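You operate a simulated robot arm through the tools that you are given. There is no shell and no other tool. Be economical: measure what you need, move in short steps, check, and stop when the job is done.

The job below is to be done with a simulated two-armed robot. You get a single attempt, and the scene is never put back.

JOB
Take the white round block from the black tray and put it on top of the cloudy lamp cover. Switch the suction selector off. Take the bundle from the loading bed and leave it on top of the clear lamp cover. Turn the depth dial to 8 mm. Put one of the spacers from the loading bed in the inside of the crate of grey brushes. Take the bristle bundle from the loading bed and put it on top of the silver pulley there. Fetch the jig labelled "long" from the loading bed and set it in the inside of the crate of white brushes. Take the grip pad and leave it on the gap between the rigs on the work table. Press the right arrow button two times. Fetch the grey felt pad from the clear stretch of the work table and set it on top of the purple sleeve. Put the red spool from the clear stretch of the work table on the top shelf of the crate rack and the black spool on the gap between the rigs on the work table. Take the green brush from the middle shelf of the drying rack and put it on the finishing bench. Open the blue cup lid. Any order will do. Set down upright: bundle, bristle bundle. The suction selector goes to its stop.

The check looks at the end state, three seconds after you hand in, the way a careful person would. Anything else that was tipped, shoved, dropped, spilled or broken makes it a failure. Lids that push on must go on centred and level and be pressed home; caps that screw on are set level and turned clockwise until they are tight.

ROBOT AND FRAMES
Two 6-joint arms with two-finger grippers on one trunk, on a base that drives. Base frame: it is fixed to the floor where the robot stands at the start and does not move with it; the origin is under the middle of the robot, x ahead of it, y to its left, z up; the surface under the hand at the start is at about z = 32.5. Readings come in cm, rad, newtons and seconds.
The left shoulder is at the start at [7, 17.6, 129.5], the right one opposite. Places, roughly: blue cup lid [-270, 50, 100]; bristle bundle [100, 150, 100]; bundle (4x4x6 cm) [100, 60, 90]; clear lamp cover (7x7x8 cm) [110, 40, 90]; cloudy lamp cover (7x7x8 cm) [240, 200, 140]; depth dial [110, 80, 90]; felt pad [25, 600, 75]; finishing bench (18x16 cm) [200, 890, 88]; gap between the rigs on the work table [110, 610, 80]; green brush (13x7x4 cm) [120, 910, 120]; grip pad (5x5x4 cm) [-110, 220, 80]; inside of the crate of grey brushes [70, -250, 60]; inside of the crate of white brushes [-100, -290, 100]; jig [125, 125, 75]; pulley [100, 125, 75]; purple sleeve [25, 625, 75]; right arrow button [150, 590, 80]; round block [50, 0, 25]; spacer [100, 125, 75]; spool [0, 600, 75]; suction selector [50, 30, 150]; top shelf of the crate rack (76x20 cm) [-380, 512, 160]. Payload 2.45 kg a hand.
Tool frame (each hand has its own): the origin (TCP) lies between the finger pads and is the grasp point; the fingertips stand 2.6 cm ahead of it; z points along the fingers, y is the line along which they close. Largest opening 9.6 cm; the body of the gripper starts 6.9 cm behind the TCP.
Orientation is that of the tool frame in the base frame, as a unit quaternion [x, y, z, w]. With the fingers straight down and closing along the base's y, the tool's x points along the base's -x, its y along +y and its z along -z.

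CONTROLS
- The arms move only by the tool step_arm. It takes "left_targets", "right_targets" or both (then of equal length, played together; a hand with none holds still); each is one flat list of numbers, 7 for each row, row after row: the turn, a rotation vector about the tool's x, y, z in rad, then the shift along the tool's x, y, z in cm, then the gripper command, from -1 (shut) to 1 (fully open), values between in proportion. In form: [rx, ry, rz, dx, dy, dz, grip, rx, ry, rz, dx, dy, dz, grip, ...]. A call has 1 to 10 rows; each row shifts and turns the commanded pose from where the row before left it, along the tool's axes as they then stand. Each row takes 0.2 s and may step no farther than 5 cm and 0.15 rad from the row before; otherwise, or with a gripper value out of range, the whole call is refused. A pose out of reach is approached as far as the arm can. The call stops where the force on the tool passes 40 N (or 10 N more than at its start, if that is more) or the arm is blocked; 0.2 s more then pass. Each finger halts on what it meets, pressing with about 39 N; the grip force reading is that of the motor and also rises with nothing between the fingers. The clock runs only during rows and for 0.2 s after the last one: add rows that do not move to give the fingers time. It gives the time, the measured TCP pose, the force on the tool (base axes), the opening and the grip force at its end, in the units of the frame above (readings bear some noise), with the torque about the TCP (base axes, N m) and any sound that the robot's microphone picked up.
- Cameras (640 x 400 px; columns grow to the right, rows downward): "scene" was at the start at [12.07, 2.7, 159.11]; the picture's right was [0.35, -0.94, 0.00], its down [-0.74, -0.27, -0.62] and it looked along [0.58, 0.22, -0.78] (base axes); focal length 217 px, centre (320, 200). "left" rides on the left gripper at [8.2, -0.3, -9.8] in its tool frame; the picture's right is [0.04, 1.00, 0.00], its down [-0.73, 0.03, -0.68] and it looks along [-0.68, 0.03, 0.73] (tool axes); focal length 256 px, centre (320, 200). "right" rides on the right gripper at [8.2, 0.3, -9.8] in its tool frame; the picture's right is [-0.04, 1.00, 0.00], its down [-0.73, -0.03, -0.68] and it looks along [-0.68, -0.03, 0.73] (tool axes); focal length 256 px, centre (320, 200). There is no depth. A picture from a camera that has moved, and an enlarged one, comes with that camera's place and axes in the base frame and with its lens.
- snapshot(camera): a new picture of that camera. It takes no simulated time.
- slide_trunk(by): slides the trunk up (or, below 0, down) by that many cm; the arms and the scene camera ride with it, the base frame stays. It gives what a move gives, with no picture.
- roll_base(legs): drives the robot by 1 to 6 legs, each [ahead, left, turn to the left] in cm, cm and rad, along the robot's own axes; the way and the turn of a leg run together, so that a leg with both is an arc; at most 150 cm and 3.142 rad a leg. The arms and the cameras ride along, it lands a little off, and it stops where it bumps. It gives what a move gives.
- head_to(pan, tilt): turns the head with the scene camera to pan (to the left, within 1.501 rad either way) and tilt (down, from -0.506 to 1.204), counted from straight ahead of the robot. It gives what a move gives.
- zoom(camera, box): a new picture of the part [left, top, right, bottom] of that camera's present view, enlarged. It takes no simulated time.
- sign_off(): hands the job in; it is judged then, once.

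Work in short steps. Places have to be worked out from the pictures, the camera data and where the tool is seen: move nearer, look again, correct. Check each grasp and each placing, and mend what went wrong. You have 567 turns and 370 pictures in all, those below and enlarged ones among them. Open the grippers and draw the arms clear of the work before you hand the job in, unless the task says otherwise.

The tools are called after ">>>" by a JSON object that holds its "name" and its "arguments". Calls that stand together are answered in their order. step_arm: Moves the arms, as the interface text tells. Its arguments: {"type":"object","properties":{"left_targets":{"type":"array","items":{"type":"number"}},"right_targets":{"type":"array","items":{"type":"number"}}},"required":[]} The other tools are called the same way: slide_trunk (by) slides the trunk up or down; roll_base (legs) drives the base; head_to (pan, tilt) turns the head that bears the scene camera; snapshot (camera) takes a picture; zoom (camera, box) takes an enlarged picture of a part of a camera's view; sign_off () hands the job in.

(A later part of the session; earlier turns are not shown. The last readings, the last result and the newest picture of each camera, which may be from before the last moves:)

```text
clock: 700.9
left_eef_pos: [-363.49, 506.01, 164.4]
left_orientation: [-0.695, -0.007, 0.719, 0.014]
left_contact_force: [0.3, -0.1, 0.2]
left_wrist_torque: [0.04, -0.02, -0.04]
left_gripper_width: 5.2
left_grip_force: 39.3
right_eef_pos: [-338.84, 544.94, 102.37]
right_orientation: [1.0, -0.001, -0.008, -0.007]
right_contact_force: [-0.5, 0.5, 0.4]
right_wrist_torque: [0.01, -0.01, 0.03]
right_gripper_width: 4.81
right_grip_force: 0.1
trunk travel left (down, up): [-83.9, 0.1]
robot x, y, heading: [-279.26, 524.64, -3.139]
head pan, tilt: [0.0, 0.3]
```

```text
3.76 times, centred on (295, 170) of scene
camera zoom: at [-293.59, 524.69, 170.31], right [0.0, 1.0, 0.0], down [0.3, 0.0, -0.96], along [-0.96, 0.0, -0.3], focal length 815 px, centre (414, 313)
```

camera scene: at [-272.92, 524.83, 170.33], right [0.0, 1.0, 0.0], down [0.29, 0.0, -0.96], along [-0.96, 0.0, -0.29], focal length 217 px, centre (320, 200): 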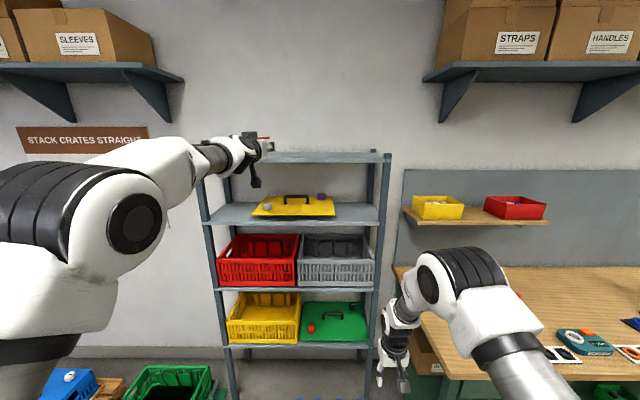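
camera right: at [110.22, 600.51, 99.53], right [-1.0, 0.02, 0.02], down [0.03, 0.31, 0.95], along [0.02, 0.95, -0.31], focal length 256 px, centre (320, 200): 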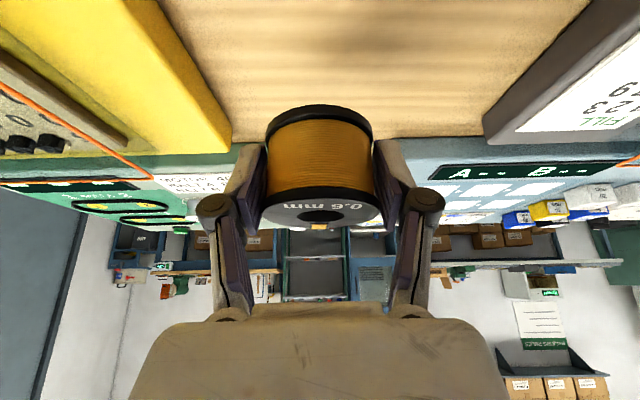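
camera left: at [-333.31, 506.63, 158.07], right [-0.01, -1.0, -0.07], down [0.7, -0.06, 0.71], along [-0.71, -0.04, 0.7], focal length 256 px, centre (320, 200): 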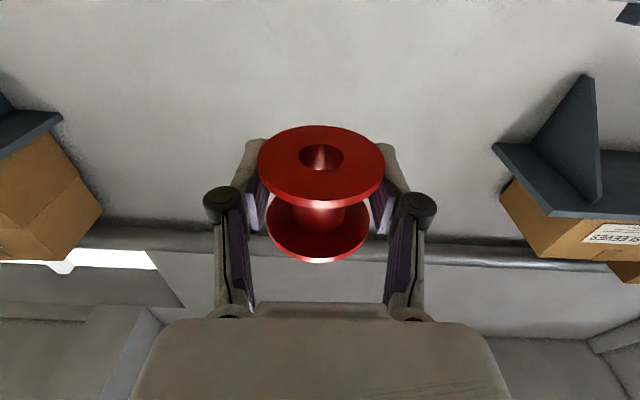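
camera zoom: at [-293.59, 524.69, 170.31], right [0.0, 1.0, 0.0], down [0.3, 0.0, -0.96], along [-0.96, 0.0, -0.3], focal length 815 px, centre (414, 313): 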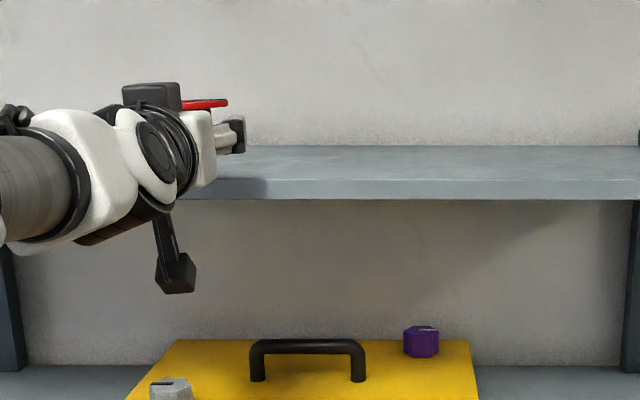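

>>> {"name": "step_arm", "arguments": {"left_targets": [0, 0, 0, 0.3, 0, 0, -1, 0, 0, 0, 0.3, 0, 0, -1, 0, 0, 0, 0, 0, 0, -1]}}

>>> {"name": "step_arm", "arguments": {"left_targets": [0, 0, 0, 0.3, 0, 0, -1, 0, 0, 0, 0, 0, 0, -1]}}

>>> {"name": "step_arm", "arguments": {"left_targets": [0, 0, 0, 0.3, 0, 0, -1, 0, 0, 0, 0, 0, 0, -1]}}

>>> {"name": "step_arm", "arguments": {"left_targets": [0, 0, 0, 0.3, 0, 0, -1, 0, 0, 0, 0, 0, 0, -1]}}

```text
clock: 701.7
left_eef_pos: [-363.48, 506.03, 163.84]
left_orientation: [-0.695, -0.007, 0.719, 0.014]
left_contact_force: [1.4, -0.1, -0.4]
left_wrist_torque: [-0.01, -0.01, -0.03]
left_gripper_width: 5.19
left_grip_force: 39.2
right_eef_pos: [-338.85, 544.96, 102.38]
right_orientation: [1.0, -0.001, -0.006, -0.008]
right_contact_force: [-0.1, 0.1, -0.2]
right_wrist_torque: [0.0, 0.02, 0.0]
right_gripper_width: 4.83
right_grip_force: 0.1
trunk travel left (down, up): [-83.9, 0.1]
robot x, y, heading: [-279.43, 524.62, -3.142]
head pan, tilt: [0.0, 0.3]
```

```text
clock: 702.3
left_eef_pos: [-363.49, 505.96, 163.52]
left_orientation: [-0.695, -0.007, 0.719, 0.014]
left_contact_force: [-0.2, -0.3, 0.0]
left_wrist_torque: [0.0, -0.02, 0.02]
left_gripper_width: 5.2
left_grip_force: 39.2
right_eef_pos: [-339.02, 544.88, 102.32]
right_orientation: [1.0, 0.0, -0.006, -0.007]
right_contact_force: [-0.1, 0.0, -0.7]
right_wrist_torque: [-0.04, -0.01, 0.0]
right_gripper_width: 4.79
right_grip_force: 0.0
trunk travel left (down, up): [-83.9, 0.1]
robot x, y, heading: [-278.88, 524.79, -3.141]
head pan, tilt: [0.0, 0.3]
```

```text
clock: 702.9
left_eef_pos: [-363.57, 506.01, 163.19]
left_orientation: [-0.695, -0.007, 0.719, 0.015]
left_contact_force: [0.7, 0.9, -0.2]
left_wrist_torque: [-0.01, -0.02, -0.01]
left_gripper_width: 5.17
left_grip_force: 39.0
right_eef_pos: [-338.85, 544.85, 102.34]
right_orientation: [1.0, -0.001, -0.007, -0.007]
right_contact_force: [0.4, -0.4, -0.1]
right_wrist_torque: [0.01, 0.01, 0.01]
right_gripper_width: 4.8
right_grip_force: 0.0
trunk travel left (down, up): [-83.9, 0.1]
robot x, y, heading: [-279.05, 524.58, -3.144]
head pan, tilt: [0.0, 0.3]
```

```text
clock: 703.5
left_eef_pos: [-363.62, 505.99, 162.94]
left_orientation: [-0.695, -0.007, 0.719, 0.014]
left_contact_force: [-0.3, -0.3, -0.4]
left_wrist_torque: [-0.01, 0.01, -0.01]
left_gripper_width: 5.21
left_grip_force: 38.3
right_eef_pos: [-338.85, 544.95, 102.32]
right_orientation: [1.0, -0.001, -0.007, -0.008]
right_contact_force: [-0.4, -0.1, 0.0]
right_wrist_torque: [0.03, 0.01, 0.01]
right_gripper_width: 4.78
right_grip_force: 0.0
trunk travel left (down, up): [-83.9, 0.1]
robot x, y, heading: [-279.42, 524.54, -3.137]
head pan, tilt: [0.0, 0.3]
```

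>>> {"name": "step_arm", "arguments": {"left_targets": [0, 0, 0, 0.25, 0, 0, -1, 0, 0, 0, 0, 0, 0, -1]}}

>>> {"name": "step_arm", "arguments": {"left_targets": [0, 0, 0, 0.25, 0, 0, -1, 0, 0, 0, 0, 0, 0, -1]}}

>>> {"name": "step_arm", "arguments": {"left_targets": [0, 0, 0, 0.25, 0, 0, -1, 0, 0, 0, 0, 0, 0, -1]}}

>>> {"name": "zoom", "arguments": {"camera": "scene", "box": [230, 130, 320, 190]}}

```text
clock: 704.1
left_eef_pos: [-363.59, 506.07, 162.6]
left_orientation: [-0.694, -0.008, 0.719, 0.013]
left_contact_force: [-0.4, 0.3, -0.2]
left_wrist_torque: [0.04, 0.0, 0.0]
left_gripper_width: 5.18
left_grip_force: 39.0
right_eef_pos: [-338.83, 544.9, 102.3]
right_orientation: [1.0, 0.0, -0.007, -0.006]
right_contact_force: [1.1, -0.8, 0.1]
right_wrist_torque: [0.04, 0.02, 0.01]
right_gripper_width: 4.79
right_grip_force: 0.1
trunk travel left (down, up): [-83.9, 0.1]
robot x, y, heading: [-279.11, 524.73, -3.14]
head pan, tilt: [0.0, 0.3]
```

```text
clock: 704.7
left_eef_pos: [-363.63, 506.12, 162.38]
left_orientation: [-0.695, -0.007, 0.719, 0.014]
left_contact_force: [0.1, 0.3, -1.4]
left_wrist_torque: [0.02, 0.03, 0.0]
left_gripper_width: 5.2
left_grip_force: 38.7
right_eef_pos: [-338.91, 545.0, 102.27]
right_orientation: [1.0, -0.002, -0.007, -0.007]
right_contact_force: [0.1, -0.6, 0.2]
right_wrist_torque: [0.01, -0.01, 0.0]
right_gripper_width: 4.82
right_grip_force: 0.0
trunk travel left (down, up): [-83.9, 0.1]
robot x, y, heading: [-279.39, 524.45, -3.139]
head pan, tilt: [0.0, 0.3]
```

```text
clock: 705.3
left_eef_pos: [-363.59, 505.92, 162.07]
left_orientation: [-0.695, -0.007, 0.719, 0.014]
left_contact_force: [0.0, 0.2, -1.8]
left_wrist_torque: [0.01, -0.01, 0.01]
left_gripper_width: 5.19
left_grip_force: 38.8
right_eef_pos: [-338.94, 544.96, 102.23]
right_orientation: [1.0, 0.0, -0.008, -0.007]
right_contact_force: [0.7, -0.1, 0.2]
right_wrist_torque: [0.02, 0.03, -0.01]
right_gripper_width: 4.77
right_grip_force: 0.1
trunk travel left (down, up): [-83.9, 0.1]
robot x, y, heading: [-279.31, 525.24, -3.14]
head pan, tilt: [0.0, 0.3]
```

```text
6.67 times, centred on (275, 160) of scene
camera zoom: at [-293.68, 524.69, 170.3], right [0.0, 1.0, 0.0], down [0.3, 0.0, -0.96], along [-0.96, 0.0, -0.3], focal length 1444 px, centre (620, 467)
```

zoom: 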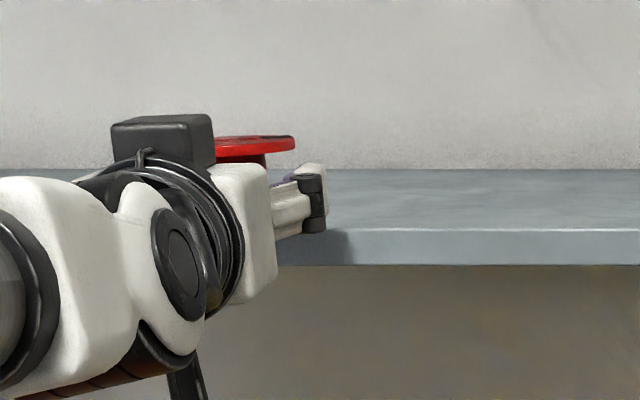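

>>> {"name": "snapshot", "arguments": {"camera": "left"}}

>>> {"name": "head_to", "arguments": {"pan": 0.35, "tilt": 0.1}}

>>> {"name": "snapshot", "arguments": {"camera": "scene"}}

```text
87 pictures are left
camera left: at [-354.16, 506.6, 153.72], right [-0.01, -1.0, -0.07], down [0.7, -0.06, 0.71], along [-0.71, -0.04, 0.7], focal length 256 px, centre (320, 200)
```

left: 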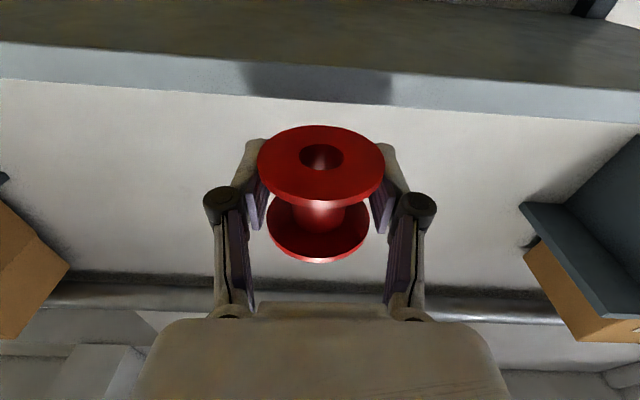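

```text
clock: 706.1
left_eef_pos: [-363.53, 505.89, 162.17]
left_orientation: [-0.695, -0.007, 0.719, 0.014]
left_contact_force: [-0.1, -0.8, 0.0]
left_wrist_torque: [0.0, 0.0, -0.01]
left_gripper_width: 5.19
left_grip_force: 39.1
right_eef_pos: [-338.84, 544.93, 102.26]
right_orientation: [1.0, -0.001, -0.007, -0.006]
right_contact_force: [0.5, 0.7, -0.6]
right_wrist_torque: [0.04, 0.03, -0.01]
right_gripper_width: 4.79
right_grip_force: 0.0
trunk travel left (down, up): [-83.9, 0.1]
robot x, y, heading: [-279.28, 524.68, -3.137]
head pan, tilt: [0.351, 0.099]
```

```text
86 pictures are left
camera scene: at [-292.96, 521.54, 172.16], right [-0.35, 0.94, 0.0], down [0.09, 0.03, -0.99], along [-0.93, -0.35, -0.1], focal length 217 px, centre (320, 200)
```

scene: 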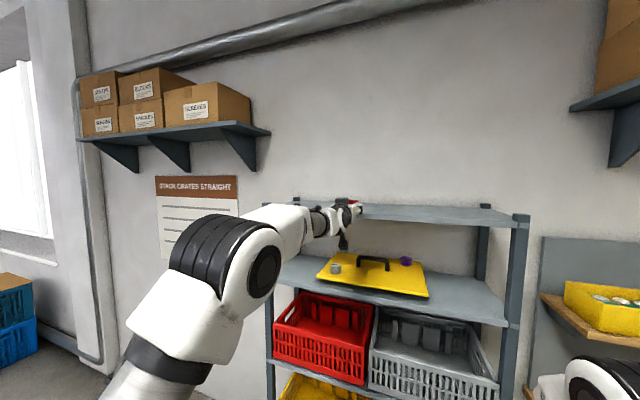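

From below I see the shelf edge is still ahead: front ≈x −369, z≈160 (as hinted). I raise 3 cm and advance 9.5.

>>> {"name": "step_arm", "arguments": {"left_targets": [0, 0, 0, -1.5, 0, 0, -1, 0, 0, 0, -1.5, 0, 0, -1, 0, 0, 0, 0, 0, 0, -1]}}

>>> {"name": "roll_base", "arguments": {"legs": [[9.5, 0, 0]]}}

>>> {"name": "snapshot", "arguments": {"camera": "left"}}

```text
clock: 706.9
left_eef_pos: [-363.5, 505.96, 165.17]
left_orientation: [-0.695, -0.006, 0.719, 0.015]
left_contact_force: [0.1, -0.5, 0.0]
left_wrist_torque: [0.02, 0.01, 0.01]
left_gripper_width: 5.23
left_grip_force: 39.1
right_eef_pos: [-338.89, 544.8, 102.35]
right_orientation: [1.0, -0.001, -0.007, -0.007]
right_contact_force: [1.1, 0.0, -0.1]
right_wrist_torque: [-0.04, -0.02, 0.0]
right_gripper_width: 4.8
right_grip_force: 0.1
trunk travel left (down, up): [-83.9, 0.1]
robot x, y, heading: [-279.36, 524.64, -3.139]
head pan, tilt: [0.351, 0.099]
```

```text
clock: 708.0
left_eef_pos: [-372.28, 505.9, 165.59]
left_orientation: [-0.693, -0.008, 0.721, 0.013]
left_contact_force: [0.3, 0.1, -0.2]
left_wrist_torque: [0.02, -0.06, 0.02]
left_gripper_width: 5.21
left_grip_force: 39.1
right_eef_pos: [-348.01, 544.86, 102.57]
right_orientation: [1.0, -0.001, -0.009, -0.007]
right_contact_force: [0.3, -0.5, -0.5]
right_wrist_torque: [0.0, 0.05, 0.01]
right_gripper_width: 4.8
right_grip_force: 0.1
trunk travel left (down, up): [-83.9, 0.1]
robot x, y, heading: [-288.88, 524.64, -3.139]
head pan, tilt: [0.351, 0.099]
```

```text
85 pictures are left
camera left: at [-362.84, 506.48, 157.15], right [-0.01, -1.0, -0.07], down [0.71, -0.06, 0.71], along [-0.71, -0.04, 0.71], focal length 256 px, centre (320, 200)
```

left: 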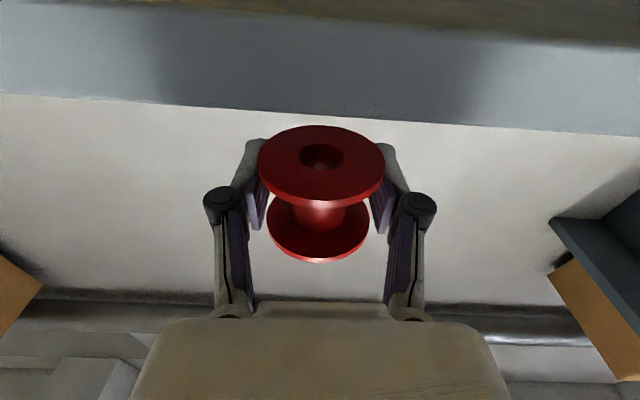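

The spool is now above the shelf (front edge ≈−366, z≈159). I lower until contact.

>>> {"name": "step_arm", "arguments": {"left_targets": [0, 0, 0, 0.8, 0, 0, -1, 0, 0, 0, 0.7, 0, 0, -1, 0, 0, 0, 0, 0, 0, -1]}}

>>> {"name": "step_arm", "arguments": {"left_targets": [0, 0, 0, 0.3, 0, 0, -1, 0, 0, 0, 0.3, 0, 0, -1, 0, 0, 0, 0.3, 0, 0, -1, 0, 0, 0, 0.3, 0, 0, -1, 0, 0, 0, 0.3, 0, 0, -1, 0, 0, 0, 0.3, 0, 0, -1, 0, 0, 0, 0.3, 0, 0, -1]}}

```text
clock: 708.8
left_eef_pos: [-373.3, 505.96, 163.54]
left_orientation: [-0.695, -0.006, 0.718, 0.015]
left_contact_force: [0.4, -0.4, -0.9]
left_wrist_torque: [0.04, 0.06, 0.03]
left_gripper_width: 5.2
left_grip_force: 38.3
right_eef_pos: [-348.53, 544.86, 102.17]
right_orientation: [1.0, -0.001, -0.007, -0.007]
right_contact_force: [-1.1, 0.0, 0.1]
right_wrist_torque: [0.03, -0.01, -0.02]
right_gripper_width: 4.83
right_grip_force: 0.2
trunk travel left (down, up): [-83.9, 0.1]
robot x, y, heading: [-288.58, 524.6, -3.138]
head pan, tilt: [0.351, 0.099]
```

```text
clock: 710.4
left_eef_pos: [-372.93, 505.99, 161.82]
left_orientation: [-0.694, -0.007, 0.72, 0.014]
left_contact_force: [-1.9, -0.3, 4.5]
left_wrist_torque: [-0.17, -0.02, -0.04]
left_gripper_width: 5.2
left_grip_force: 38.8
right_eef_pos: [-348.2, 544.87, 102.37]
right_orientation: [1.0, -0.001, -0.007, -0.006]
right_contact_force: [0.2, -0.5, 0.1]
right_wrist_torque: [-0.02, 0.0, -0.02]
right_gripper_width: 4.75
right_grip_force: 0.1
trunk travel left (down, up): [-83.9, 0.1]
robot x, y, heading: [-288.57, 524.63, -3.135]
head pan, tilt: [0.351, 0.099]
```

Contact. I open the fingers and back straight out.

>>> {"name": "step_arm", "arguments": {"left_targets": [0, 0, 0, 0.1, 0, 0, -1, 0, 0, 0, 0, 0, 0, -0.1, 0, 0, 0, 0, 0, 0, 0.5, 0, 0, 0, 0, 0, 0, 0.5]}}

>>> {"name": "roll_base", "arguments": {"legs": [[-25, 0, 0]]}}

>>> {"name": "head_to", "arguments": {"pan": 0.1, "tilt": 0.2}}

>>> {"name": "zoom", "arguments": {"camera": "scene", "box": [230, 120, 430, 240]}}

```text
clock: 711.4
left_eef_pos: [-373.01, 505.91, 161.46]
left_orientation: [-0.695, -0.008, 0.719, 0.013]
left_contact_force: [-0.7, 0.0, 0.1]
left_wrist_torque: [0.0, -0.01, -0.03]
left_gripper_width: 7.19
left_grip_force: 0.0
right_eef_pos: [-348.32, 544.86, 102.33]
right_orientation: [1.0, -0.001, -0.008, -0.008]
right_contact_force: [-0.4, -0.4, -0.1]
right_wrist_torque: [-0.01, -0.02, -0.01]
right_gripper_width: 4.79
right_grip_force: 0.1
trunk travel left (down, up): [-83.9, 0.1]
robot x, y, heading: [-287.97, 524.66, -3.137]
head pan, tilt: [0.351, 0.099]
```

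```text
clock: 713.2
left_eef_pos: [-348.56, 505.89, 161.24]
left_orientation: [-0.696, -0.008, 0.718, 0.012]
left_contact_force: [-0.3, 0.4, -0.4]
left_wrist_torque: [-0.02, 0.01, -0.02]
left_gripper_width: 7.19
left_grip_force: 0.0
right_eef_pos: [-323.87, 544.89, 102.09]
right_orientation: [1.0, 0.0, -0.005, -0.008]
right_contact_force: [-0.8, 0.2, 0.2]
right_wrist_torque: [-0.01, -0.04, 0.05]
right_gripper_width: 4.8
right_grip_force: 0.0
trunk travel left (down, up): [-83.9, 0.1]
robot x, y, heading: [-263.38, 524.69, -3.131]
head pan, tilt: [0.351, 0.099]
```

```text
clock: 714.0
left_eef_pos: [-347.88, 506.07, 161.53]
left_orientation: [-0.694, -0.008, 0.719, 0.013]
left_contact_force: [0.4, -0.9, 0.5]
left_wrist_torque: [0.01, -0.01, -0.03]
left_gripper_width: 7.2
left_grip_force: 0.0
right_eef_pos: [-323.41, 544.98, 102.31]
right_orientation: [1.0, 0.0, -0.007, -0.008]
right_contact_force: [-1.1, -0.2, 0.2]
right_wrist_torque: [-0.03, 0.01, -0.01]
right_gripper_width: 4.84
right_grip_force: 0.1
trunk travel left (down, up): [-83.9, 0.1]
robot x, y, heading: [-263.59, 525.04, -3.135]
head pan, tilt: [0.099, 0.201]
```

```text
3.20 times, centred on (330, 180) of scene
camera zoom: at [-277.94, 523.84, 171.24], right [-0.11, 0.99, 0.0], down [0.2, 0.02, -0.98], along [-0.97, -0.1, -0.2], focal length 693 px, centre (288, 264)
```

zoom: 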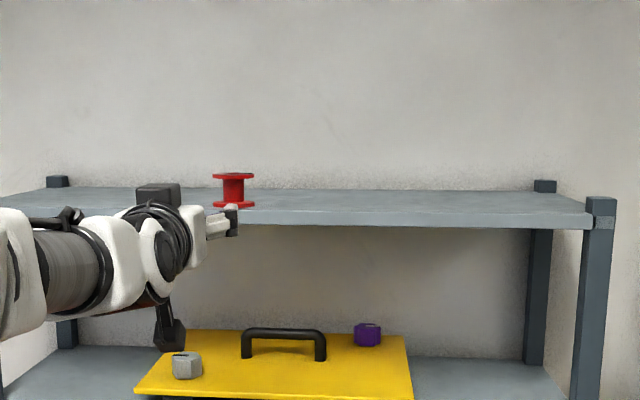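

The red spool stands on the top shelf. I fold the left arm back to a downward pose, away from the rack.

>>> {"name": "roll_base", "arguments": {"legs": [[-30, 0, 0]]}}

>>> {"name": "step_arm", "arguments": {"left_targets": [0, 0, 0, 4.5, 0, 0, 0, 0, 0, 0, 4.5, 0, 0, 0, 0, 0, 0, 4.5, 0, 0, 0, 0, 0, 0, 4.5, 0, 0, 0, 0, 0, 0, 4.5, 0, 0, 0, 0, 0, 0, 4.5, 0, 0, 0, 0, 0, 0, 4.5, 0, 0, 0, 0, 0, 0, 4.5, 0, 0, 0, 0, 0, 0, 4, 0, 0, 0]}}

>>> {"name": "step_arm", "arguments": {"left_targets": [0, 0.134, 0, 2.87, 0, -2.3, 0, 0, 0.134, 0, 3.14, 0, -1.91, 0, 0, 0.134, 0, 3.37, 0, -1.49, 0, 0, 0.134, 0, 3.54, 0, -1.0, 0, 0, 0.134, 0, 3.64, 0, -0.54, 0, 0, 0.134, 0, 3.68, 0, -0.02, 0, 0, 0.134, 0, 3.65, 0, 0.46, 0, 0, 0.134, 0, 3.56, 0, 0.92, 0]}}

>>> {"name": "step_arm", "arguments": {"left_targets": [0, 0.13, 0, 2, 0, 0, 0, 0, 0.13, 0, 2.5, 0, 0, 0, 0, 0.13, 0, 3, 0, 0, 0, 0, 0.12, 0, 3, 0, 0, 0, 0, 0, 0, 3, 0, 0, 0, 0, 0, 0, 0, 0, 0, 0]}}

```text
clock: 716.1
left_eef_pos: [-318.04, 505.94, 161.29]
left_orientation: [-0.696, -0.008, 0.718, 0.012]
left_contact_force: [-0.4, 0.2, 0.0]
left_wrist_torque: [-0.03, 0.01, 0.0]
left_gripper_width: 7.2
left_grip_force: 0.0
right_eef_pos: [-293.59, 544.87, 102.18]
right_orientation: [1.0, 0.001, -0.006, -0.007]
right_contact_force: [0.4, 0.0, 1.3]
right_wrist_torque: [0.0, -0.02, -0.01]
right_gripper_width: 4.82
right_grip_force: 0.1
trunk travel left (down, up): [-83.9, 0.1]
robot x, y, heading: [-233.38, 524.98, -3.131]
head pan, tilt: [0.099, 0.201]
```

```text
clock: 718.1
left_eef_pos: [-319.23, 507.27, 121.52]
left_orientation: [-0.695, -0.009, 0.719, 0.011]
left_contact_force: [0.3, 0.8, 0.0]
left_wrist_torque: [0.0, -0.01, -0.02]
left_gripper_width: 4.81
left_grip_force: 0.0
right_eef_pos: [-293.36, 544.95, 102.25]
right_orientation: [1.0, 0.001, -0.007, -0.008]
right_contact_force: [0.0, -0.3, -0.5]
right_wrist_torque: [0.0, 0.0, -0.02]
right_gripper_width: 4.8
right_grip_force: 0.0
trunk travel left (down, up): [-83.9, 0.1]
robot x, y, heading: [-233.7, 525.05, -3.133]
head pan, tilt: [0.099, 0.201]
```

```text
clock: 719.9
left_eef_pos: [-301.45, 507.69, 97.72]
left_orientation: [0.965, 0.001, -0.262, -0.014]
left_contact_force: [0.2, 0.2, 0.2]
left_wrist_torque: [0.02, -0.03, -0.02]
left_gripper_width: 4.8
left_grip_force: 0.1
right_eef_pos: [-293.36, 545.09, 102.31]
right_orientation: [1.0, 0.001, -0.007, -0.008]
right_contact_force: [-0.1, 0.1, -0.1]
right_wrist_torque: [-0.01, -0.05, -0.03]
right_gripper_width: 4.82
right_grip_force: 0.0
trunk travel left (down, up): [-83.9, 0.1]
robot x, y, heading: [-233.42, 525.12, -3.132]
head pan, tilt: [0.099, 0.201]
```

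```text
clock: 721.3
left_eef_pos: [-289.2, 508.05, 94.97]
left_orientation: [1.0, -0.003, -0.01, -0.015]
left_contact_force: [0.9, 0.6, 0.6]
left_wrist_torque: [-0.02, 0.03, -0.03]
left_gripper_width: 4.79
left_grip_force: 0.0
left hand out of reach, approached as far as the arm can: row 1
right_eef_pos: [-293.39, 545.1, 102.42]
right_orientation: [1.0, 0.002, -0.007, -0.008]
right_contact_force: [0.0, 0.4, 0.5]
right_wrist_torque: [-0.01, 0.03, -0.03]
right_gripper_width: 4.78
right_grip_force: 0.2
trunk travel left (down, up): [-83.9, 0.1]
robot x, y, heading: [-233.62, 525.11, -3.137]
head pan, tilt: [0.099, 0.201]
```

I turn to face +y and drive around the work table toward the drying rack.

>>> {"name": "step_arm", "arguments": {"left_targets": [0, 0, 0, 3, 2, -2, 0, 0, 0, 0, 3, 2, -2, 0, 0, 0, 0, 3, 1, -2, 0], "right_targets": [0, 0, 0, 3, 0, 0, 0, 0, 0, 0, 3, 0, 0, 0, 0, 0, 0, 3, 0, 0, 0]}}

>>> {"name": "roll_base", "arguments": {"legs": [[0, 0, -1.575], [0, -85, 0], [120, 0, 0], [110, 0, 0]]}}

>>> {"name": "head_to", "arguments": {"pan": -0.9, "tilt": 0.35}}

>>> {"name": "snapshot", "arguments": {"camera": "scene"}}

```text
clock: 722.1
left_eef_pos: [-279.98, 502.88, 100.88]
left_orientation: [1.0, -0.001, -0.012, -0.015]
left_contact_force: [0.6, -0.4, -0.2]
left_wrist_torque: [0.01, 0.03, -0.02]
left_gripper_width: 4.79
left_grip_force: 0.1
right_eef_pos: [-283.96, 545.15, 102.23]
right_orientation: [1.0, 0.002, -0.008, -0.009]
right_contact_force: [0.1, 1.1, -0.1]
right_wrist_torque: [0.01, 0.06, 0.01]
right_gripper_width: 4.81
right_grip_force: 0.0
trunk travel left (down, up): [-83.9, 0.1]
robot x, y, heading: [-233.63, 525.3, -3.134]
head pan, tilt: [0.099, 0.201]
```

```text
clock: 733.5
left_eef_pos: [-170.05, 632.58, 101.03]
left_orientation: [-0.702, 0.712, 0.0, 0.021]
left_contact_force: [-0.5, -0.7, 0.6]
left_wrist_torque: [0.02, 0.04, 0.03]
left_gripper_width: 4.79
left_grip_force: 0.1
right_eef_pos: [-127.97, 636.19, 102.5]
right_orientation: [-0.703, 0.711, 0.002, 0.012]
right_contact_force: [-0.6, -1.2, 0.2]
right_wrist_torque: [0.02, -0.04, 0.02]
right_gripper_width: 4.81
right_grip_force: 0.0
trunk travel left (down, up): [-83.9, 0.1]
robot x, y, heading: [-148.91, 586.52, 1.564]
head pan, tilt: [0.099, 0.201]
stopped in leg 3: the robot was blocked; the commanded pose is now the measured one
```

```text
clock: 734.8
left_eef_pos: [-170.3, 633.22, 100.79]
left_orientation: [-0.701, 0.713, -0.003, 0.018]
left_contact_force: [-0.1, 0.6, -0.7]
left_wrist_torque: [0.03, -0.01, 0.02]
left_gripper_width: 4.79
left_grip_force: 0.1
right_eef_pos: [-128.03, 636.9, 102.21]
right_orientation: [-0.704, 0.71, 0.0, 0.01]
right_contact_force: [-0.3, 0.2, -0.3]
right_wrist_torque: [-0.01, -0.01, 0.01]
right_gripper_width: 4.78
right_grip_force: 0.1
trunk travel left (down, up): [-83.9, 0.1]
robot x, y, heading: [-148.31, 586.46, 1.566]
head pan, tilt: [-0.901, 0.351]
```

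```text
83 pictures are left
camera scene: at [-141.23, 597.28, 169.83], right [0.62, -0.78, 0.0], down [-0.27, -0.21, -0.94], along [0.74, 0.58, -0.34], focal length 217 px, centre (320, 200)
```

scene: 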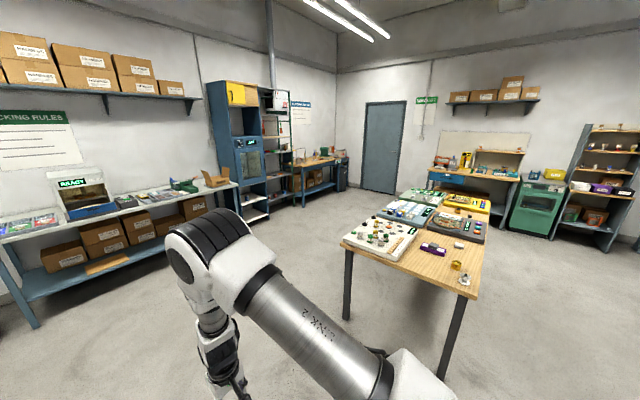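

Blocked by something ahead; I look down.

>>> {"name": "head_to", "arguments": {"pan": 0.0, "tilt": 1.1}}

>>> {"name": "snapshot", "arguments": {"camera": "scene"}}

```text
clock: 736.0
left_eef_pos: [-170.24, 633.18, 100.86]
left_orientation: [-0.701, 0.712, -0.004, 0.018]
left_contact_force: [0.5, 0.1, 0.6]
left_wrist_torque: [-0.01, 0.0, -0.04]
left_gripper_width: 4.8
left_grip_force: 0.0
right_eef_pos: [-128.07, 636.99, 102.17]
right_orientation: [-0.704, 0.71, 0.0, 0.01]
right_contact_force: [0.6, 0.2, 0.3]
right_wrist_torque: [0.0, 0.0, 0.05]
right_gripper_width: 4.8
right_grip_force: 0.0
trunk travel left (down, up): [-83.9, 0.1]
robot x, y, heading: [-148.45, 586.85, 1.569]
head pan, tilt: [0.0, 1.1]
```

```text
82 pictures are left
camera scene: at [-148.52, 597.86, 163.69], right [1.0, 0.0, 0.0], down [0.0, -0.89, -0.45], along [0.0, 0.45, -0.89], focal length 217 px, centre (320, 200)
```

scene: 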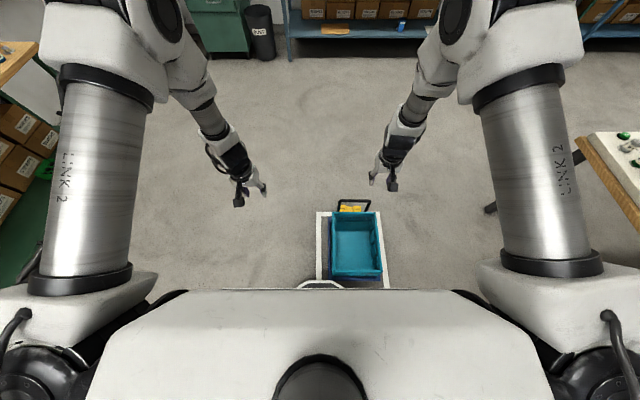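

I bumped the cart on its marked bay. I back off and check whether it moved.

>>> {"name": "roll_base", "arguments": {"legs": [[-45, 0, 0]]}}

>>> {"name": "head_to", "arguments": {"pan": 0.0, "tilt": 0.85}}

>>> {"name": "snapshot", "arguments": {"camera": "scene"}}

>>> {"name": "zoom", "arguments": {"camera": "scene", "box": [260, 170, 420, 290]}}

```text
clock: 738.7
left_eef_pos: [-170.36, 588.45, 100.77]
left_orientation: [-0.701, 0.713, -0.003, 0.018]
left_contact_force: [0.1, -0.3, -0.4]
left_wrist_torque: [0.0, -0.01, 0.0]
left_gripper_width: 4.79
left_grip_force: 0.0
right_eef_pos: [-127.97, 591.95, 102.17]
right_orientation: [-0.703, 0.711, -0.001, 0.01]
right_contact_force: [-0.1, 0.0, -1.1]
right_wrist_torque: [-0.02, 0.02, 0.02]
right_gripper_width: 4.81
right_grip_force: 0.0
trunk travel left (down, up): [-83.9, 0.1]
robot x, y, heading: [-148.56, 541.36, 1.563]
head pan, tilt: [0.0, 1.1]
```

```text
clock: 739.5
left_eef_pos: [-170.34, 588.22, 100.78]
left_orientation: [-0.701, 0.713, -0.003, 0.019]
left_contact_force: [1.0, -0.3, 0.1]
left_wrist_torque: [0.01, 0.01, 0.02]
left_gripper_width: 4.78
left_grip_force: 0.1
right_eef_pos: [-128.04, 591.83, 102.22]
right_orientation: [-0.703, 0.711, 0.0, 0.009]
right_contact_force: [-0.4, -0.2, 0.5]
right_wrist_torque: [0.01, -0.01, -0.01]
right_gripper_width: 4.83
right_grip_force: 0.1
trunk travel left (down, up): [-83.9, 0.1]
robot x, y, heading: [-148.72, 541.5, 1.566]
head pan, tilt: [0.0, 0.85]
```

```text
81 pictures are left
camera scene: at [-148.67, 554.23, 165.46], right [1.0, -0.01, 0.0], down [0.0, -0.75, -0.66], along [0.0, 0.66, -0.75], focal length 217 px, centre (320, 200)
```

scene: 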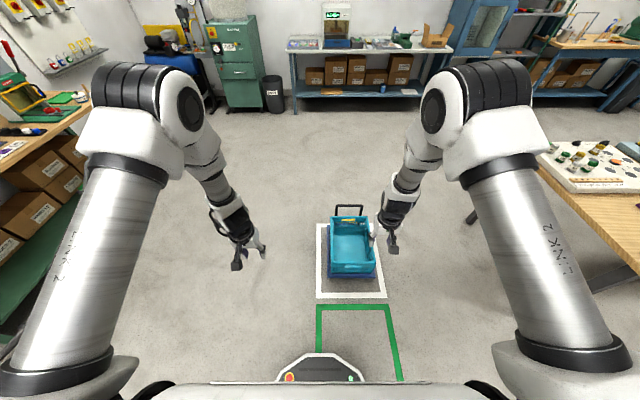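

```text
3.33 times, centred on (340, 230) of scene
camera zoom: at [-148.67, 554.23, 165.46], right [1.0, -0.01, 0.0], down [0.0, -0.75, -0.66], along [0.0, 0.66, -0.75], focal length 722 px, centre (253, 100)
```

zoom: 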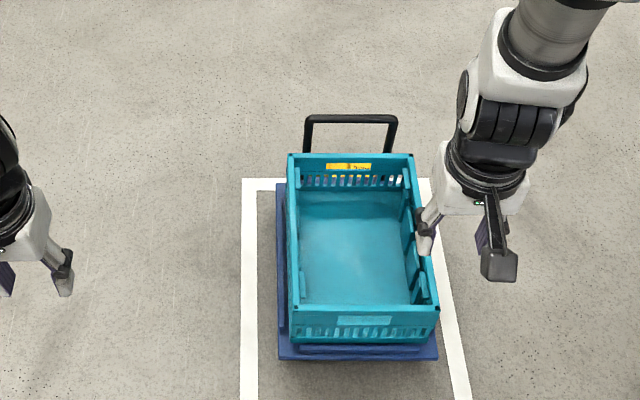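

The cart is square in its bay and looks undisturbed. I pass it on the left at x≈−200.

>>> {"name": "roll_base", "arguments": {"legs": [[0, 52, 0], [110, 0, 0], [105, 0, 0], [0, -120, 0], [0, -120, 0]]}}

>>> {"name": "head_to", "arguments": {"pan": -0.4, "tilt": 0.35}}

>>> {"name": "snapshot", "arguments": {"camera": "scene"}}

```text
clock: 764.0
left_eef_pos: [17.11, 802.55, 100.57]
left_orientation: [-0.705, 0.709, -0.003, 0.018]
left_contact_force: [0.6, -0.6, -0.5]
left_wrist_torque: [-0.03, -0.01, 0.01]
left_gripper_width: 4.8
left_grip_force: 0.0
right_eef_pos: [59.33, 806.51, 102.3]
right_orientation: [-0.706, 0.708, 0.0, 0.011]
right_contact_force: [-0.4, 0.4, 0.7]
right_wrist_torque: [0.05, 0.02, -0.02]
right_gripper_width: 4.8
right_grip_force: 0.2
trunk travel left (down, up): [-83.9, 0.1]
robot x, y, heading: [39.0, 755.7, 1.574]
head pan, tilt: [0.0, 0.85]
```

```text
clock: 765.0
left_eef_pos: [16.98, 802.57, 100.83]
left_orientation: [-0.705, 0.709, -0.003, 0.018]
left_contact_force: [0.5, -0.4, 0.5]
left_wrist_torque: [0.0, 0.01, -0.03]
left_gripper_width: 4.79
left_grip_force: 0.1
right_eef_pos: [59.26, 806.61, 102.18]
right_orientation: [-0.707, 0.707, 0.0, 0.01]
right_contact_force: [-0.3, 0.0, -0.5]
right_wrist_torque: [0.0, -0.04, -0.01]
right_gripper_width: 4.83
right_grip_force: 0.1
trunk travel left (down, up): [-83.9, 0.1]
robot x, y, heading: [39.07, 755.82, 1.573]
head pan, tilt: [-0.4, 0.351]
```

```text
79 pictures are left
camera scene: at [42.61, 769.6, 169.82], right [0.92, -0.38, 0.0], down [-0.13, -0.32, -0.94], along [0.36, 0.87, -0.34], focal length 217 px, centre (320, 200)
```

scene: 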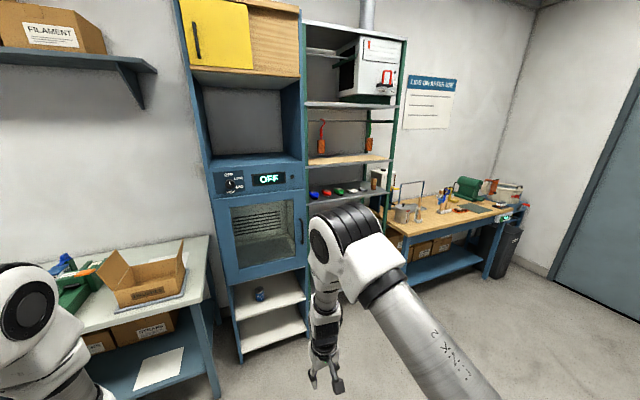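

>>> {"name": "zoom", "arguments": {"camera": "scene", "box": [290, 90, 420, 220]}}

>>> {"name": "zoom", "arguments": {"camera": "scene", "box": [370, 150, 540, 270]}}

```text
3.08 times, centred on (355, 155) of scene
camera zoom: at [42.61, 769.6, 169.82], right [0.92, -0.38, 0.0], down [-0.13, -0.32, -0.94], along [0.36, 0.87, -0.34], focal length 666 px, centre (212, 338)
```

zoom: 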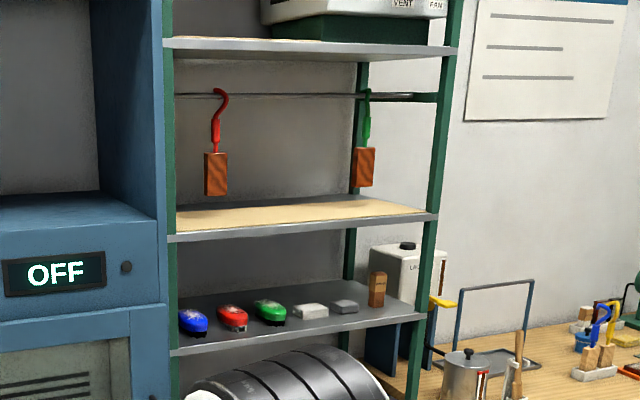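

```text
3.33 times, centred on (455, 210) of scene
camera zoom: at [42.61, 769.6, 169.82], right [0.92, -0.38, 0.0], down [-0.13, -0.32, -0.94], along [0.36, 0.87, -0.34], focal length 722 px, centre (-130, 167)
```

zoom: 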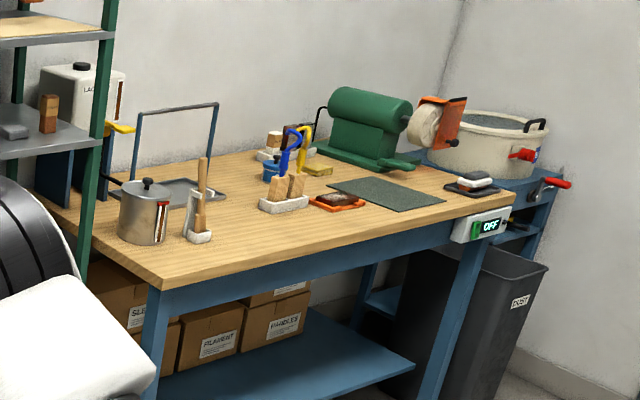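

The green brush is third on the shelf at ≈[116,910,120]. I'll use the right hand tilted ~50° so the wrist camera stays above the shelf. I form that pose in free space.

>>> {"name": "step_arm", "arguments": {"right_targets": [0, -0.134, 0, -3.75, 0, -2.05, 0.6, 0, -0.134, 0, -3.99, 0, -1.54, 0.6, 0, -0.134, 0, -4.16, 0, -0.99, 0.6, 0, -0.134, 0, -4.25, 0, -0.42, 0.6, 0, -0.134, 0, -4.27, 0, 0.13, 0.6, 0, -0.134, 0, -4.21, 0, 0.73, 0.6, 0, -0.134, 0, -4.08, 0, 1.27, 0.6, 0, 0, 0, 0, 0, 0, 0.6]}}

>>> {"name": "roll_base", "arguments": {"legs": [[0, -57, 0], [25, 0, 0]]}}

>>> {"name": "snapshot", "arguments": {"camera": "right"}}

>>> {"name": "snapshot", "arguments": {"camera": "scene"}}

```text
clock: 766.8
left_eef_pos: [17.11, 802.53, 100.85]
left_orientation: [-0.705, 0.709, -0.004, 0.018]
left_contact_force: [0.8, 0.2, 0.1]
left_wrist_torque: [0.02, -0.01, 0.0]
left_gripper_width: 4.78
left_grip_force: 0.0
right_eef_pos: [61.72, 832.33, 115.47]
right_orientation: [0.653, -0.634, -0.317, -0.267]
right_contact_force: [0.4, 0.0, -0.1]
right_wrist_torque: [0.01, 0.0, 0.03]
right_gripper_width: 7.68
right_grip_force: 0.1
right hand out of reach, approached as far as the arm can: row 3, 4, 6, 7
trunk travel left (down, up): [-83.9, 0.1]
robot x, y, heading: [39.56, 756.04, 1.574]
head pan, tilt: [-0.4, 0.351]
```

```text
clock: 771.5
left_eef_pos: [74.04, 827.92, 100.81]
left_orientation: [-0.703, 0.711, -0.002, 0.019]
left_contact_force: [0.0, 0.1, 0.1]
left_wrist_torque: [0.01, -0.02, 0.01]
left_gripper_width: 4.81
left_grip_force: 0.0
right_eef_pos: [118.76, 857.57, 115.58]
right_orientation: [0.653, -0.634, -0.316, -0.267]
right_contact_force: [0.5, -0.1, 0.5]
right_wrist_torque: [0.02, -0.03, -0.04]
right_gripper_width: 7.7
right_grip_force: 0.1
trunk travel left (down, up): [-83.9, 0.1]
robot x, y, heading: [96.15, 781.34, 1.572]
head pan, tilt: [-0.4, 0.351]
```

```text
76 pictures are left
camera right: at [119.1, 844.73, 115.95], right [-1.0, -0.03, 0.08], down [0.08, -0.03, 1.0], along [-0.02, 1.0, 0.03], focal length 256 px, centre (320, 200)
```

right: 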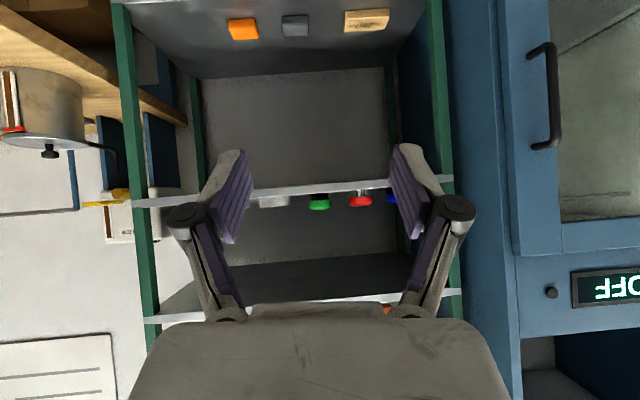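

```text
75 pictures are left
camera scene: at [99.61, 794.77, 169.85], right [0.92, -0.39, 0.0], down [-0.13, -0.32, -0.94], along [0.36, 0.87, -0.34], focal length 217 px, centre (320, 200)
```

scene: 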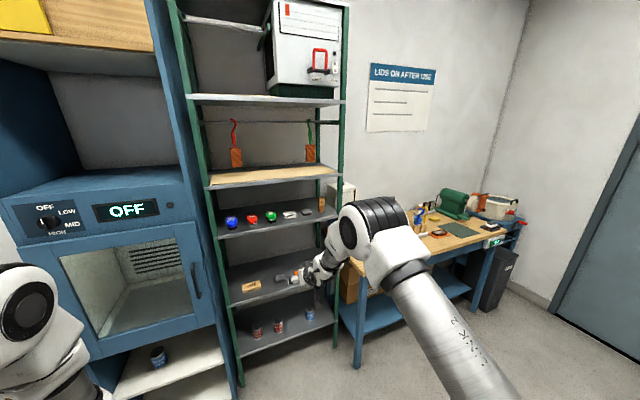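

>>> {"name": "zoom", "arguments": {"camera": "right", "box": [230, 150, 420, 270]}}

>>> {"name": "zoom", "arguments": {"camera": "scene", "box": [200, 170, 350, 270]}}

```text
3.33 times, centred on (325, 210) of right
camera zoom: at [119.1, 844.73, 115.95], right [-1.0, -0.03, 0.08], down [0.08, -0.03, 1.0], along [-0.02, 1.0, 0.03], focal length 853 px, centre (303, 167)
```

zoom: 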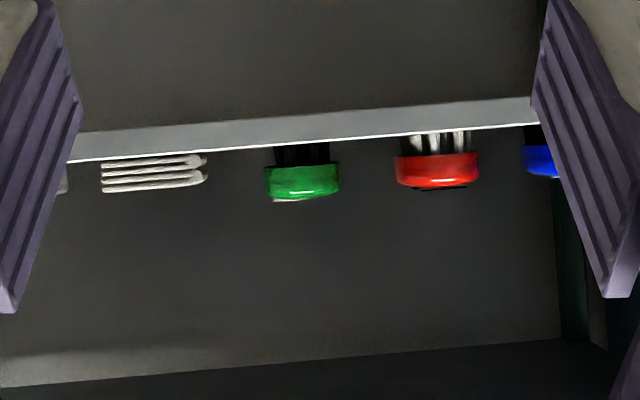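

```text
4.00 times, centred on (275, 220) of scene
camera zoom: at [99.61, 794.77, 169.85], right [0.92, -0.39, 0.0], down [-0.13, -0.32, -0.94], along [0.36, 0.87, -0.34], focal length 866 px, centre (500, 120)
```

zoom: 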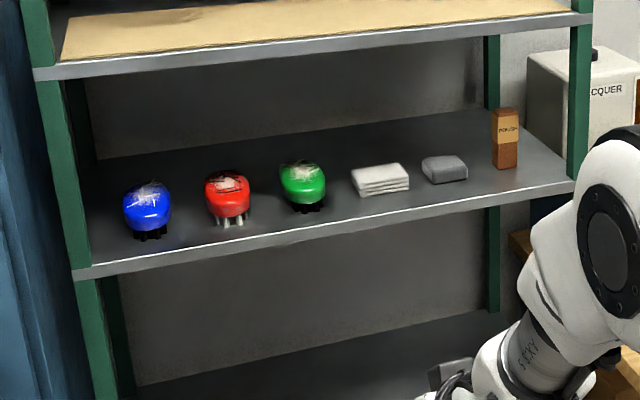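

Green brush: x≈118.2, near end y≈906.5, shelf top ≈117 with front edge ≈898. I raise the hand 4 cm, centre it and drive in most of the way.

>>> {"name": "step_arm", "arguments": {"right_targets": [0, 0, 0, -1.6, 0.36, -1.36, 0.45, 0, 0, 0, -1.6, 0.36, -1.36, 0.45, 0, 0, 0, 0, 0, 0, 0.45]}}

>>> {"name": "roll_base", "arguments": {"legs": [[36, 0, 0]]}}

>>> {"name": "snapshot", "arguments": {"camera": "right"}}

>>> {"name": "zoom", "arguments": {"camera": "scene", "box": [180, 120, 420, 300]}}

```text
clock: 772.2
left_eef_pos: [74.1, 828.12, 100.72]
left_orientation: [-0.703, 0.711, -0.004, 0.017]
left_contact_force: [0.7, 0.1, 0.7]
left_wrist_torque: [-0.03, 0.03, -0.06]
left_gripper_width: 4.79
left_grip_force: 0.1
right_eef_pos: [118.36, 857.86, 119.62]
right_orientation: [0.653, -0.635, -0.315, -0.267]
right_contact_force: [0.2, 0.3, -0.2]
right_wrist_torque: [0.03, -0.01, 0.0]
right_gripper_width: 6.98
right_grip_force: 0.0
trunk travel left (down, up): [-83.9, 0.1]
robot x, y, heading: [95.98, 781.18, 1.575]
head pan, tilt: [-0.4, 0.351]
```

```text
clock: 774.5
left_eef_pos: [73.98, 863.5, 100.89]
left_orientation: [-0.703, 0.711, -0.003, 0.019]
left_contact_force: [-0.2, 0.2, 1.0]
left_wrist_torque: [0.04, 0.0, 0.01]
left_gripper_width: 4.79
left_grip_force: 0.0
right_eef_pos: [118.2, 893.35, 119.87]
right_orientation: [0.653, -0.634, -0.317, -0.267]
right_contact_force: [0.1, 0.2, -0.1]
right_wrist_torque: [-0.01, -0.01, -0.03]
right_gripper_width: 6.95
right_grip_force: 0.1
trunk travel left (down, up): [-83.9, 0.1]
robot x, y, heading: [95.79, 817.18, 1.571]
head pan, tilt: [-0.4, 0.351]
```

```text
72 pictures are left
camera right: at [118.6, 880.43, 120.19], right [-1.0, -0.03, 0.08], down [0.08, -0.03, 1.0], along [-0.02, 1.0, 0.03], focal length 256 px, centre (320, 200)
```

right: 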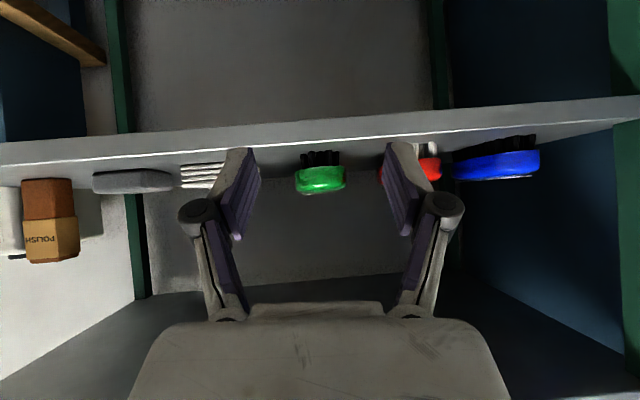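

```text
2.22 times, centred on (300, 210) of scene
camera zoom: at [99.5, 830.46, 169.85], right [0.92, -0.39, 0.0], down [-0.13, -0.32, -0.94], along [0.36, 0.87, -0.34], focal length 481 px, centre (364, 178)
```

zoom: 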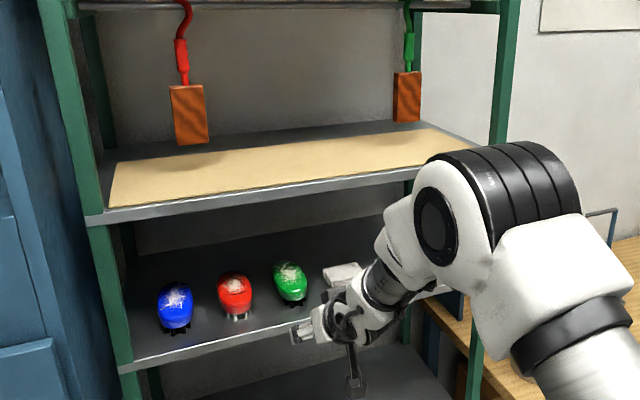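

Aligned. I lower 0.4 and drive in 14 cm more.

>>> {"name": "step_arm", "arguments": {"right_targets": [0, 0, 0, 0.3, 0.1, 0.26, 0.4, 0, 0, 0, 0, 0, 0, 0.4]}}

>>> {"name": "roll_base", "arguments": {"legs": [[10, 0, 0]]}}

>>> {"name": "snapshot", "arguments": {"camera": "right"}}

```text
clock: 775.1
left_eef_pos: [74.07, 863.57, 100.83]
left_orientation: [-0.703, 0.711, -0.002, 0.019]
left_contact_force: [-0.1, 0.6, -0.2]
left_wrist_torque: [0.03, 0.01, -0.01]
left_gripper_width: 4.81
left_grip_force: 0.1
right_eef_pos: [118.26, 893.38, 119.43]
right_orientation: [0.653, -0.634, -0.317, -0.267]
right_contact_force: [0.6, -0.3, 1.7]
right_wrist_torque: [-0.01, 0.0, -0.03]
right_gripper_width: 6.75
right_grip_force: 0.0
trunk travel left (down, up): [-83.9, 0.1]
robot x, y, heading: [96.01, 817.24, 1.575]
head pan, tilt: [-0.4, 0.351]
```

```text
clock: 776.3
left_eef_pos: [74.06, 873.46, 100.84]
left_orientation: [-0.704, 0.71, -0.002, 0.019]
left_contact_force: [-0.4, -0.6, 1.1]
left_wrist_torque: [0.0, -0.01, -0.01]
left_gripper_width: 4.79
left_grip_force: 0.1
right_eef_pos: [118.1, 903.02, 119.71]
right_orientation: [0.653, -0.633, -0.317, -0.268]
right_contact_force: [0.0, -0.1, 0.9]
right_wrist_torque: [0.01, 0.01, 0.0]
right_gripper_width: 6.73
right_grip_force: 0.0
trunk travel left (down, up): [-83.9, 0.1]
robot x, y, heading: [96.05, 826.91, 1.574]
head pan, tilt: [-0.4, 0.351]
```

```text
70 pictures are left
camera right: at [118.44, 890.26, 119.89], right [-1.0, -0.03, 0.08], down [0.08, -0.03, 1.0], along [-0.02, 1.0, 0.03], focal length 256 px, centre (320, 200)
```

right: 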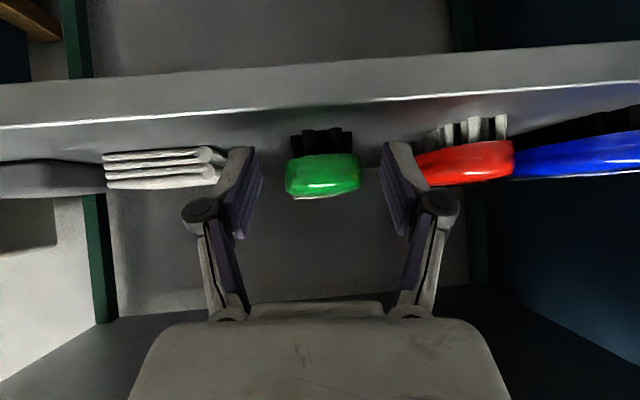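

>>> {"name": "roll_base", "arguments": {"legs": [[6, 0, 0]]}}

>>> {"name": "snapshot", "arguments": {"camera": "right"}}

```text
clock: 777.3
left_eef_pos: [73.95, 878.97, 101.12]
left_orientation: [-0.703, 0.711, 0.0, 0.02]
left_contact_force: [0.2, -0.5, 0.3]
left_wrist_torque: [0.04, 0.0, 0.0]
left_gripper_width: 4.8
left_grip_force: 0.1
right_eef_pos: [118.09, 908.57, 119.93]
right_orientation: [0.652, -0.633, -0.318, -0.269]
right_contact_force: [-0.3, -0.4, 1.0]
right_wrist_torque: [0.03, 0.01, -0.01]
right_gripper_width: 6.74
right_grip_force: 0.0
trunk travel left (down, up): [-83.9, 0.1]
robot x, y, heading: [96.0, 833.09, 1.572]
head pan, tilt: [-0.4, 0.351]
```

```text
69 pictures are left
camera right: at [118.4, 895.81, 120.15], right [-1.0, -0.03, 0.08], down [0.08, -0.03, 1.0], along [-0.02, 1.0, 0.03], focal length 256 px, centre (320, 200)
```

right: 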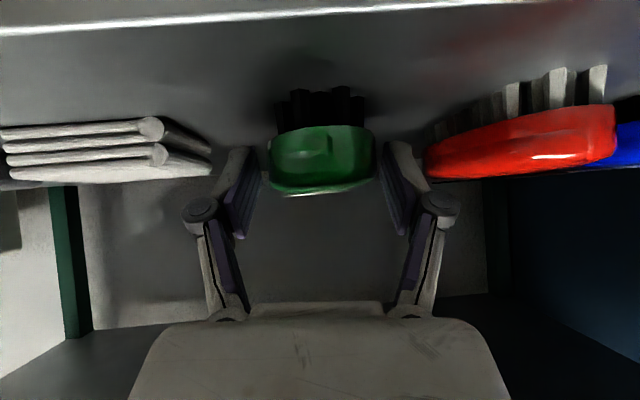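

>>> {"name": "roll_base", "arguments": {"legs": [[1.5, 0, 0]]}}

>>> {"name": "step_arm", "arguments": {"right_targets": [0, 0, 0, 0, 0, 0, 0.1, 0, 0, 0, 0, 0, 0, -0.3, 0, 0, 0, 0, 0, 0, -1, 0, 0, 0, 0, 0, 0, -1]}}

>>> {"name": "snapshot", "arguments": {"camera": "right"}}

```text
clock: 778.0
left_eef_pos: [74.02, 880.73, 100.94]
left_orientation: [-0.704, 0.71, -0.002, 0.018]
left_contact_force: [0.2, 0.2, -0.1]
left_wrist_torque: [0.03, 0.0, -0.02]
left_gripper_width: 4.77
left_grip_force: 0.0
right_eef_pos: [118.07, 910.49, 119.69]
right_orientation: [0.652, -0.634, -0.317, -0.268]
right_contact_force: [-0.1, -0.4, 0.3]
right_wrist_torque: [0.0, 0.05, 0.03]
right_gripper_width: 6.74
right_grip_force: 0.0
trunk travel left (down, up): [-83.9, 0.1]
robot x, y, heading: [95.66, 834.37, 1.574]
head pan, tilt: [-0.4, 0.351]
```

```text
clock: 779.0
left_eef_pos: [73.88, 880.91, 100.87]
left_orientation: [-0.704, 0.71, -0.004, 0.018]
left_contact_force: [-0.1, 0.2, -0.5]
left_wrist_torque: [0.02, -0.02, -0.03]
left_gripper_width: 4.8
left_grip_force: 0.0
right_eef_pos: [118.1, 910.7, 119.47]
right_orientation: [0.653, -0.633, -0.317, -0.267]
right_contact_force: [0.4, 2.2, 8.5]
right_wrist_torque: [0.23, -0.28, 0.03]
right_gripper_width: 5.99
right_grip_force: 38.8
trunk travel left (down, up): [-83.9, 0.1]
robot x, y, heading: [95.88, 834.67, 1.571]
head pan, tilt: [-0.4, 0.351]
```

```text
68 pictures are left
camera right: at [118.36, 897.91, 119.86], right [-1.0, -0.03, 0.08], down [0.08, -0.03, 1.0], along [-0.02, 1.0, 0.03], focal length 256 px, centre (320, 200)
```

right: 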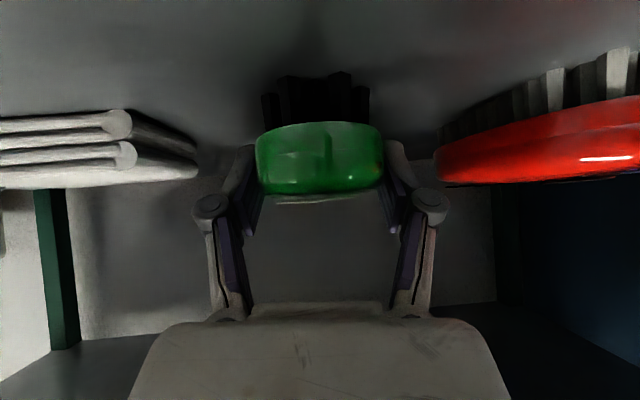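

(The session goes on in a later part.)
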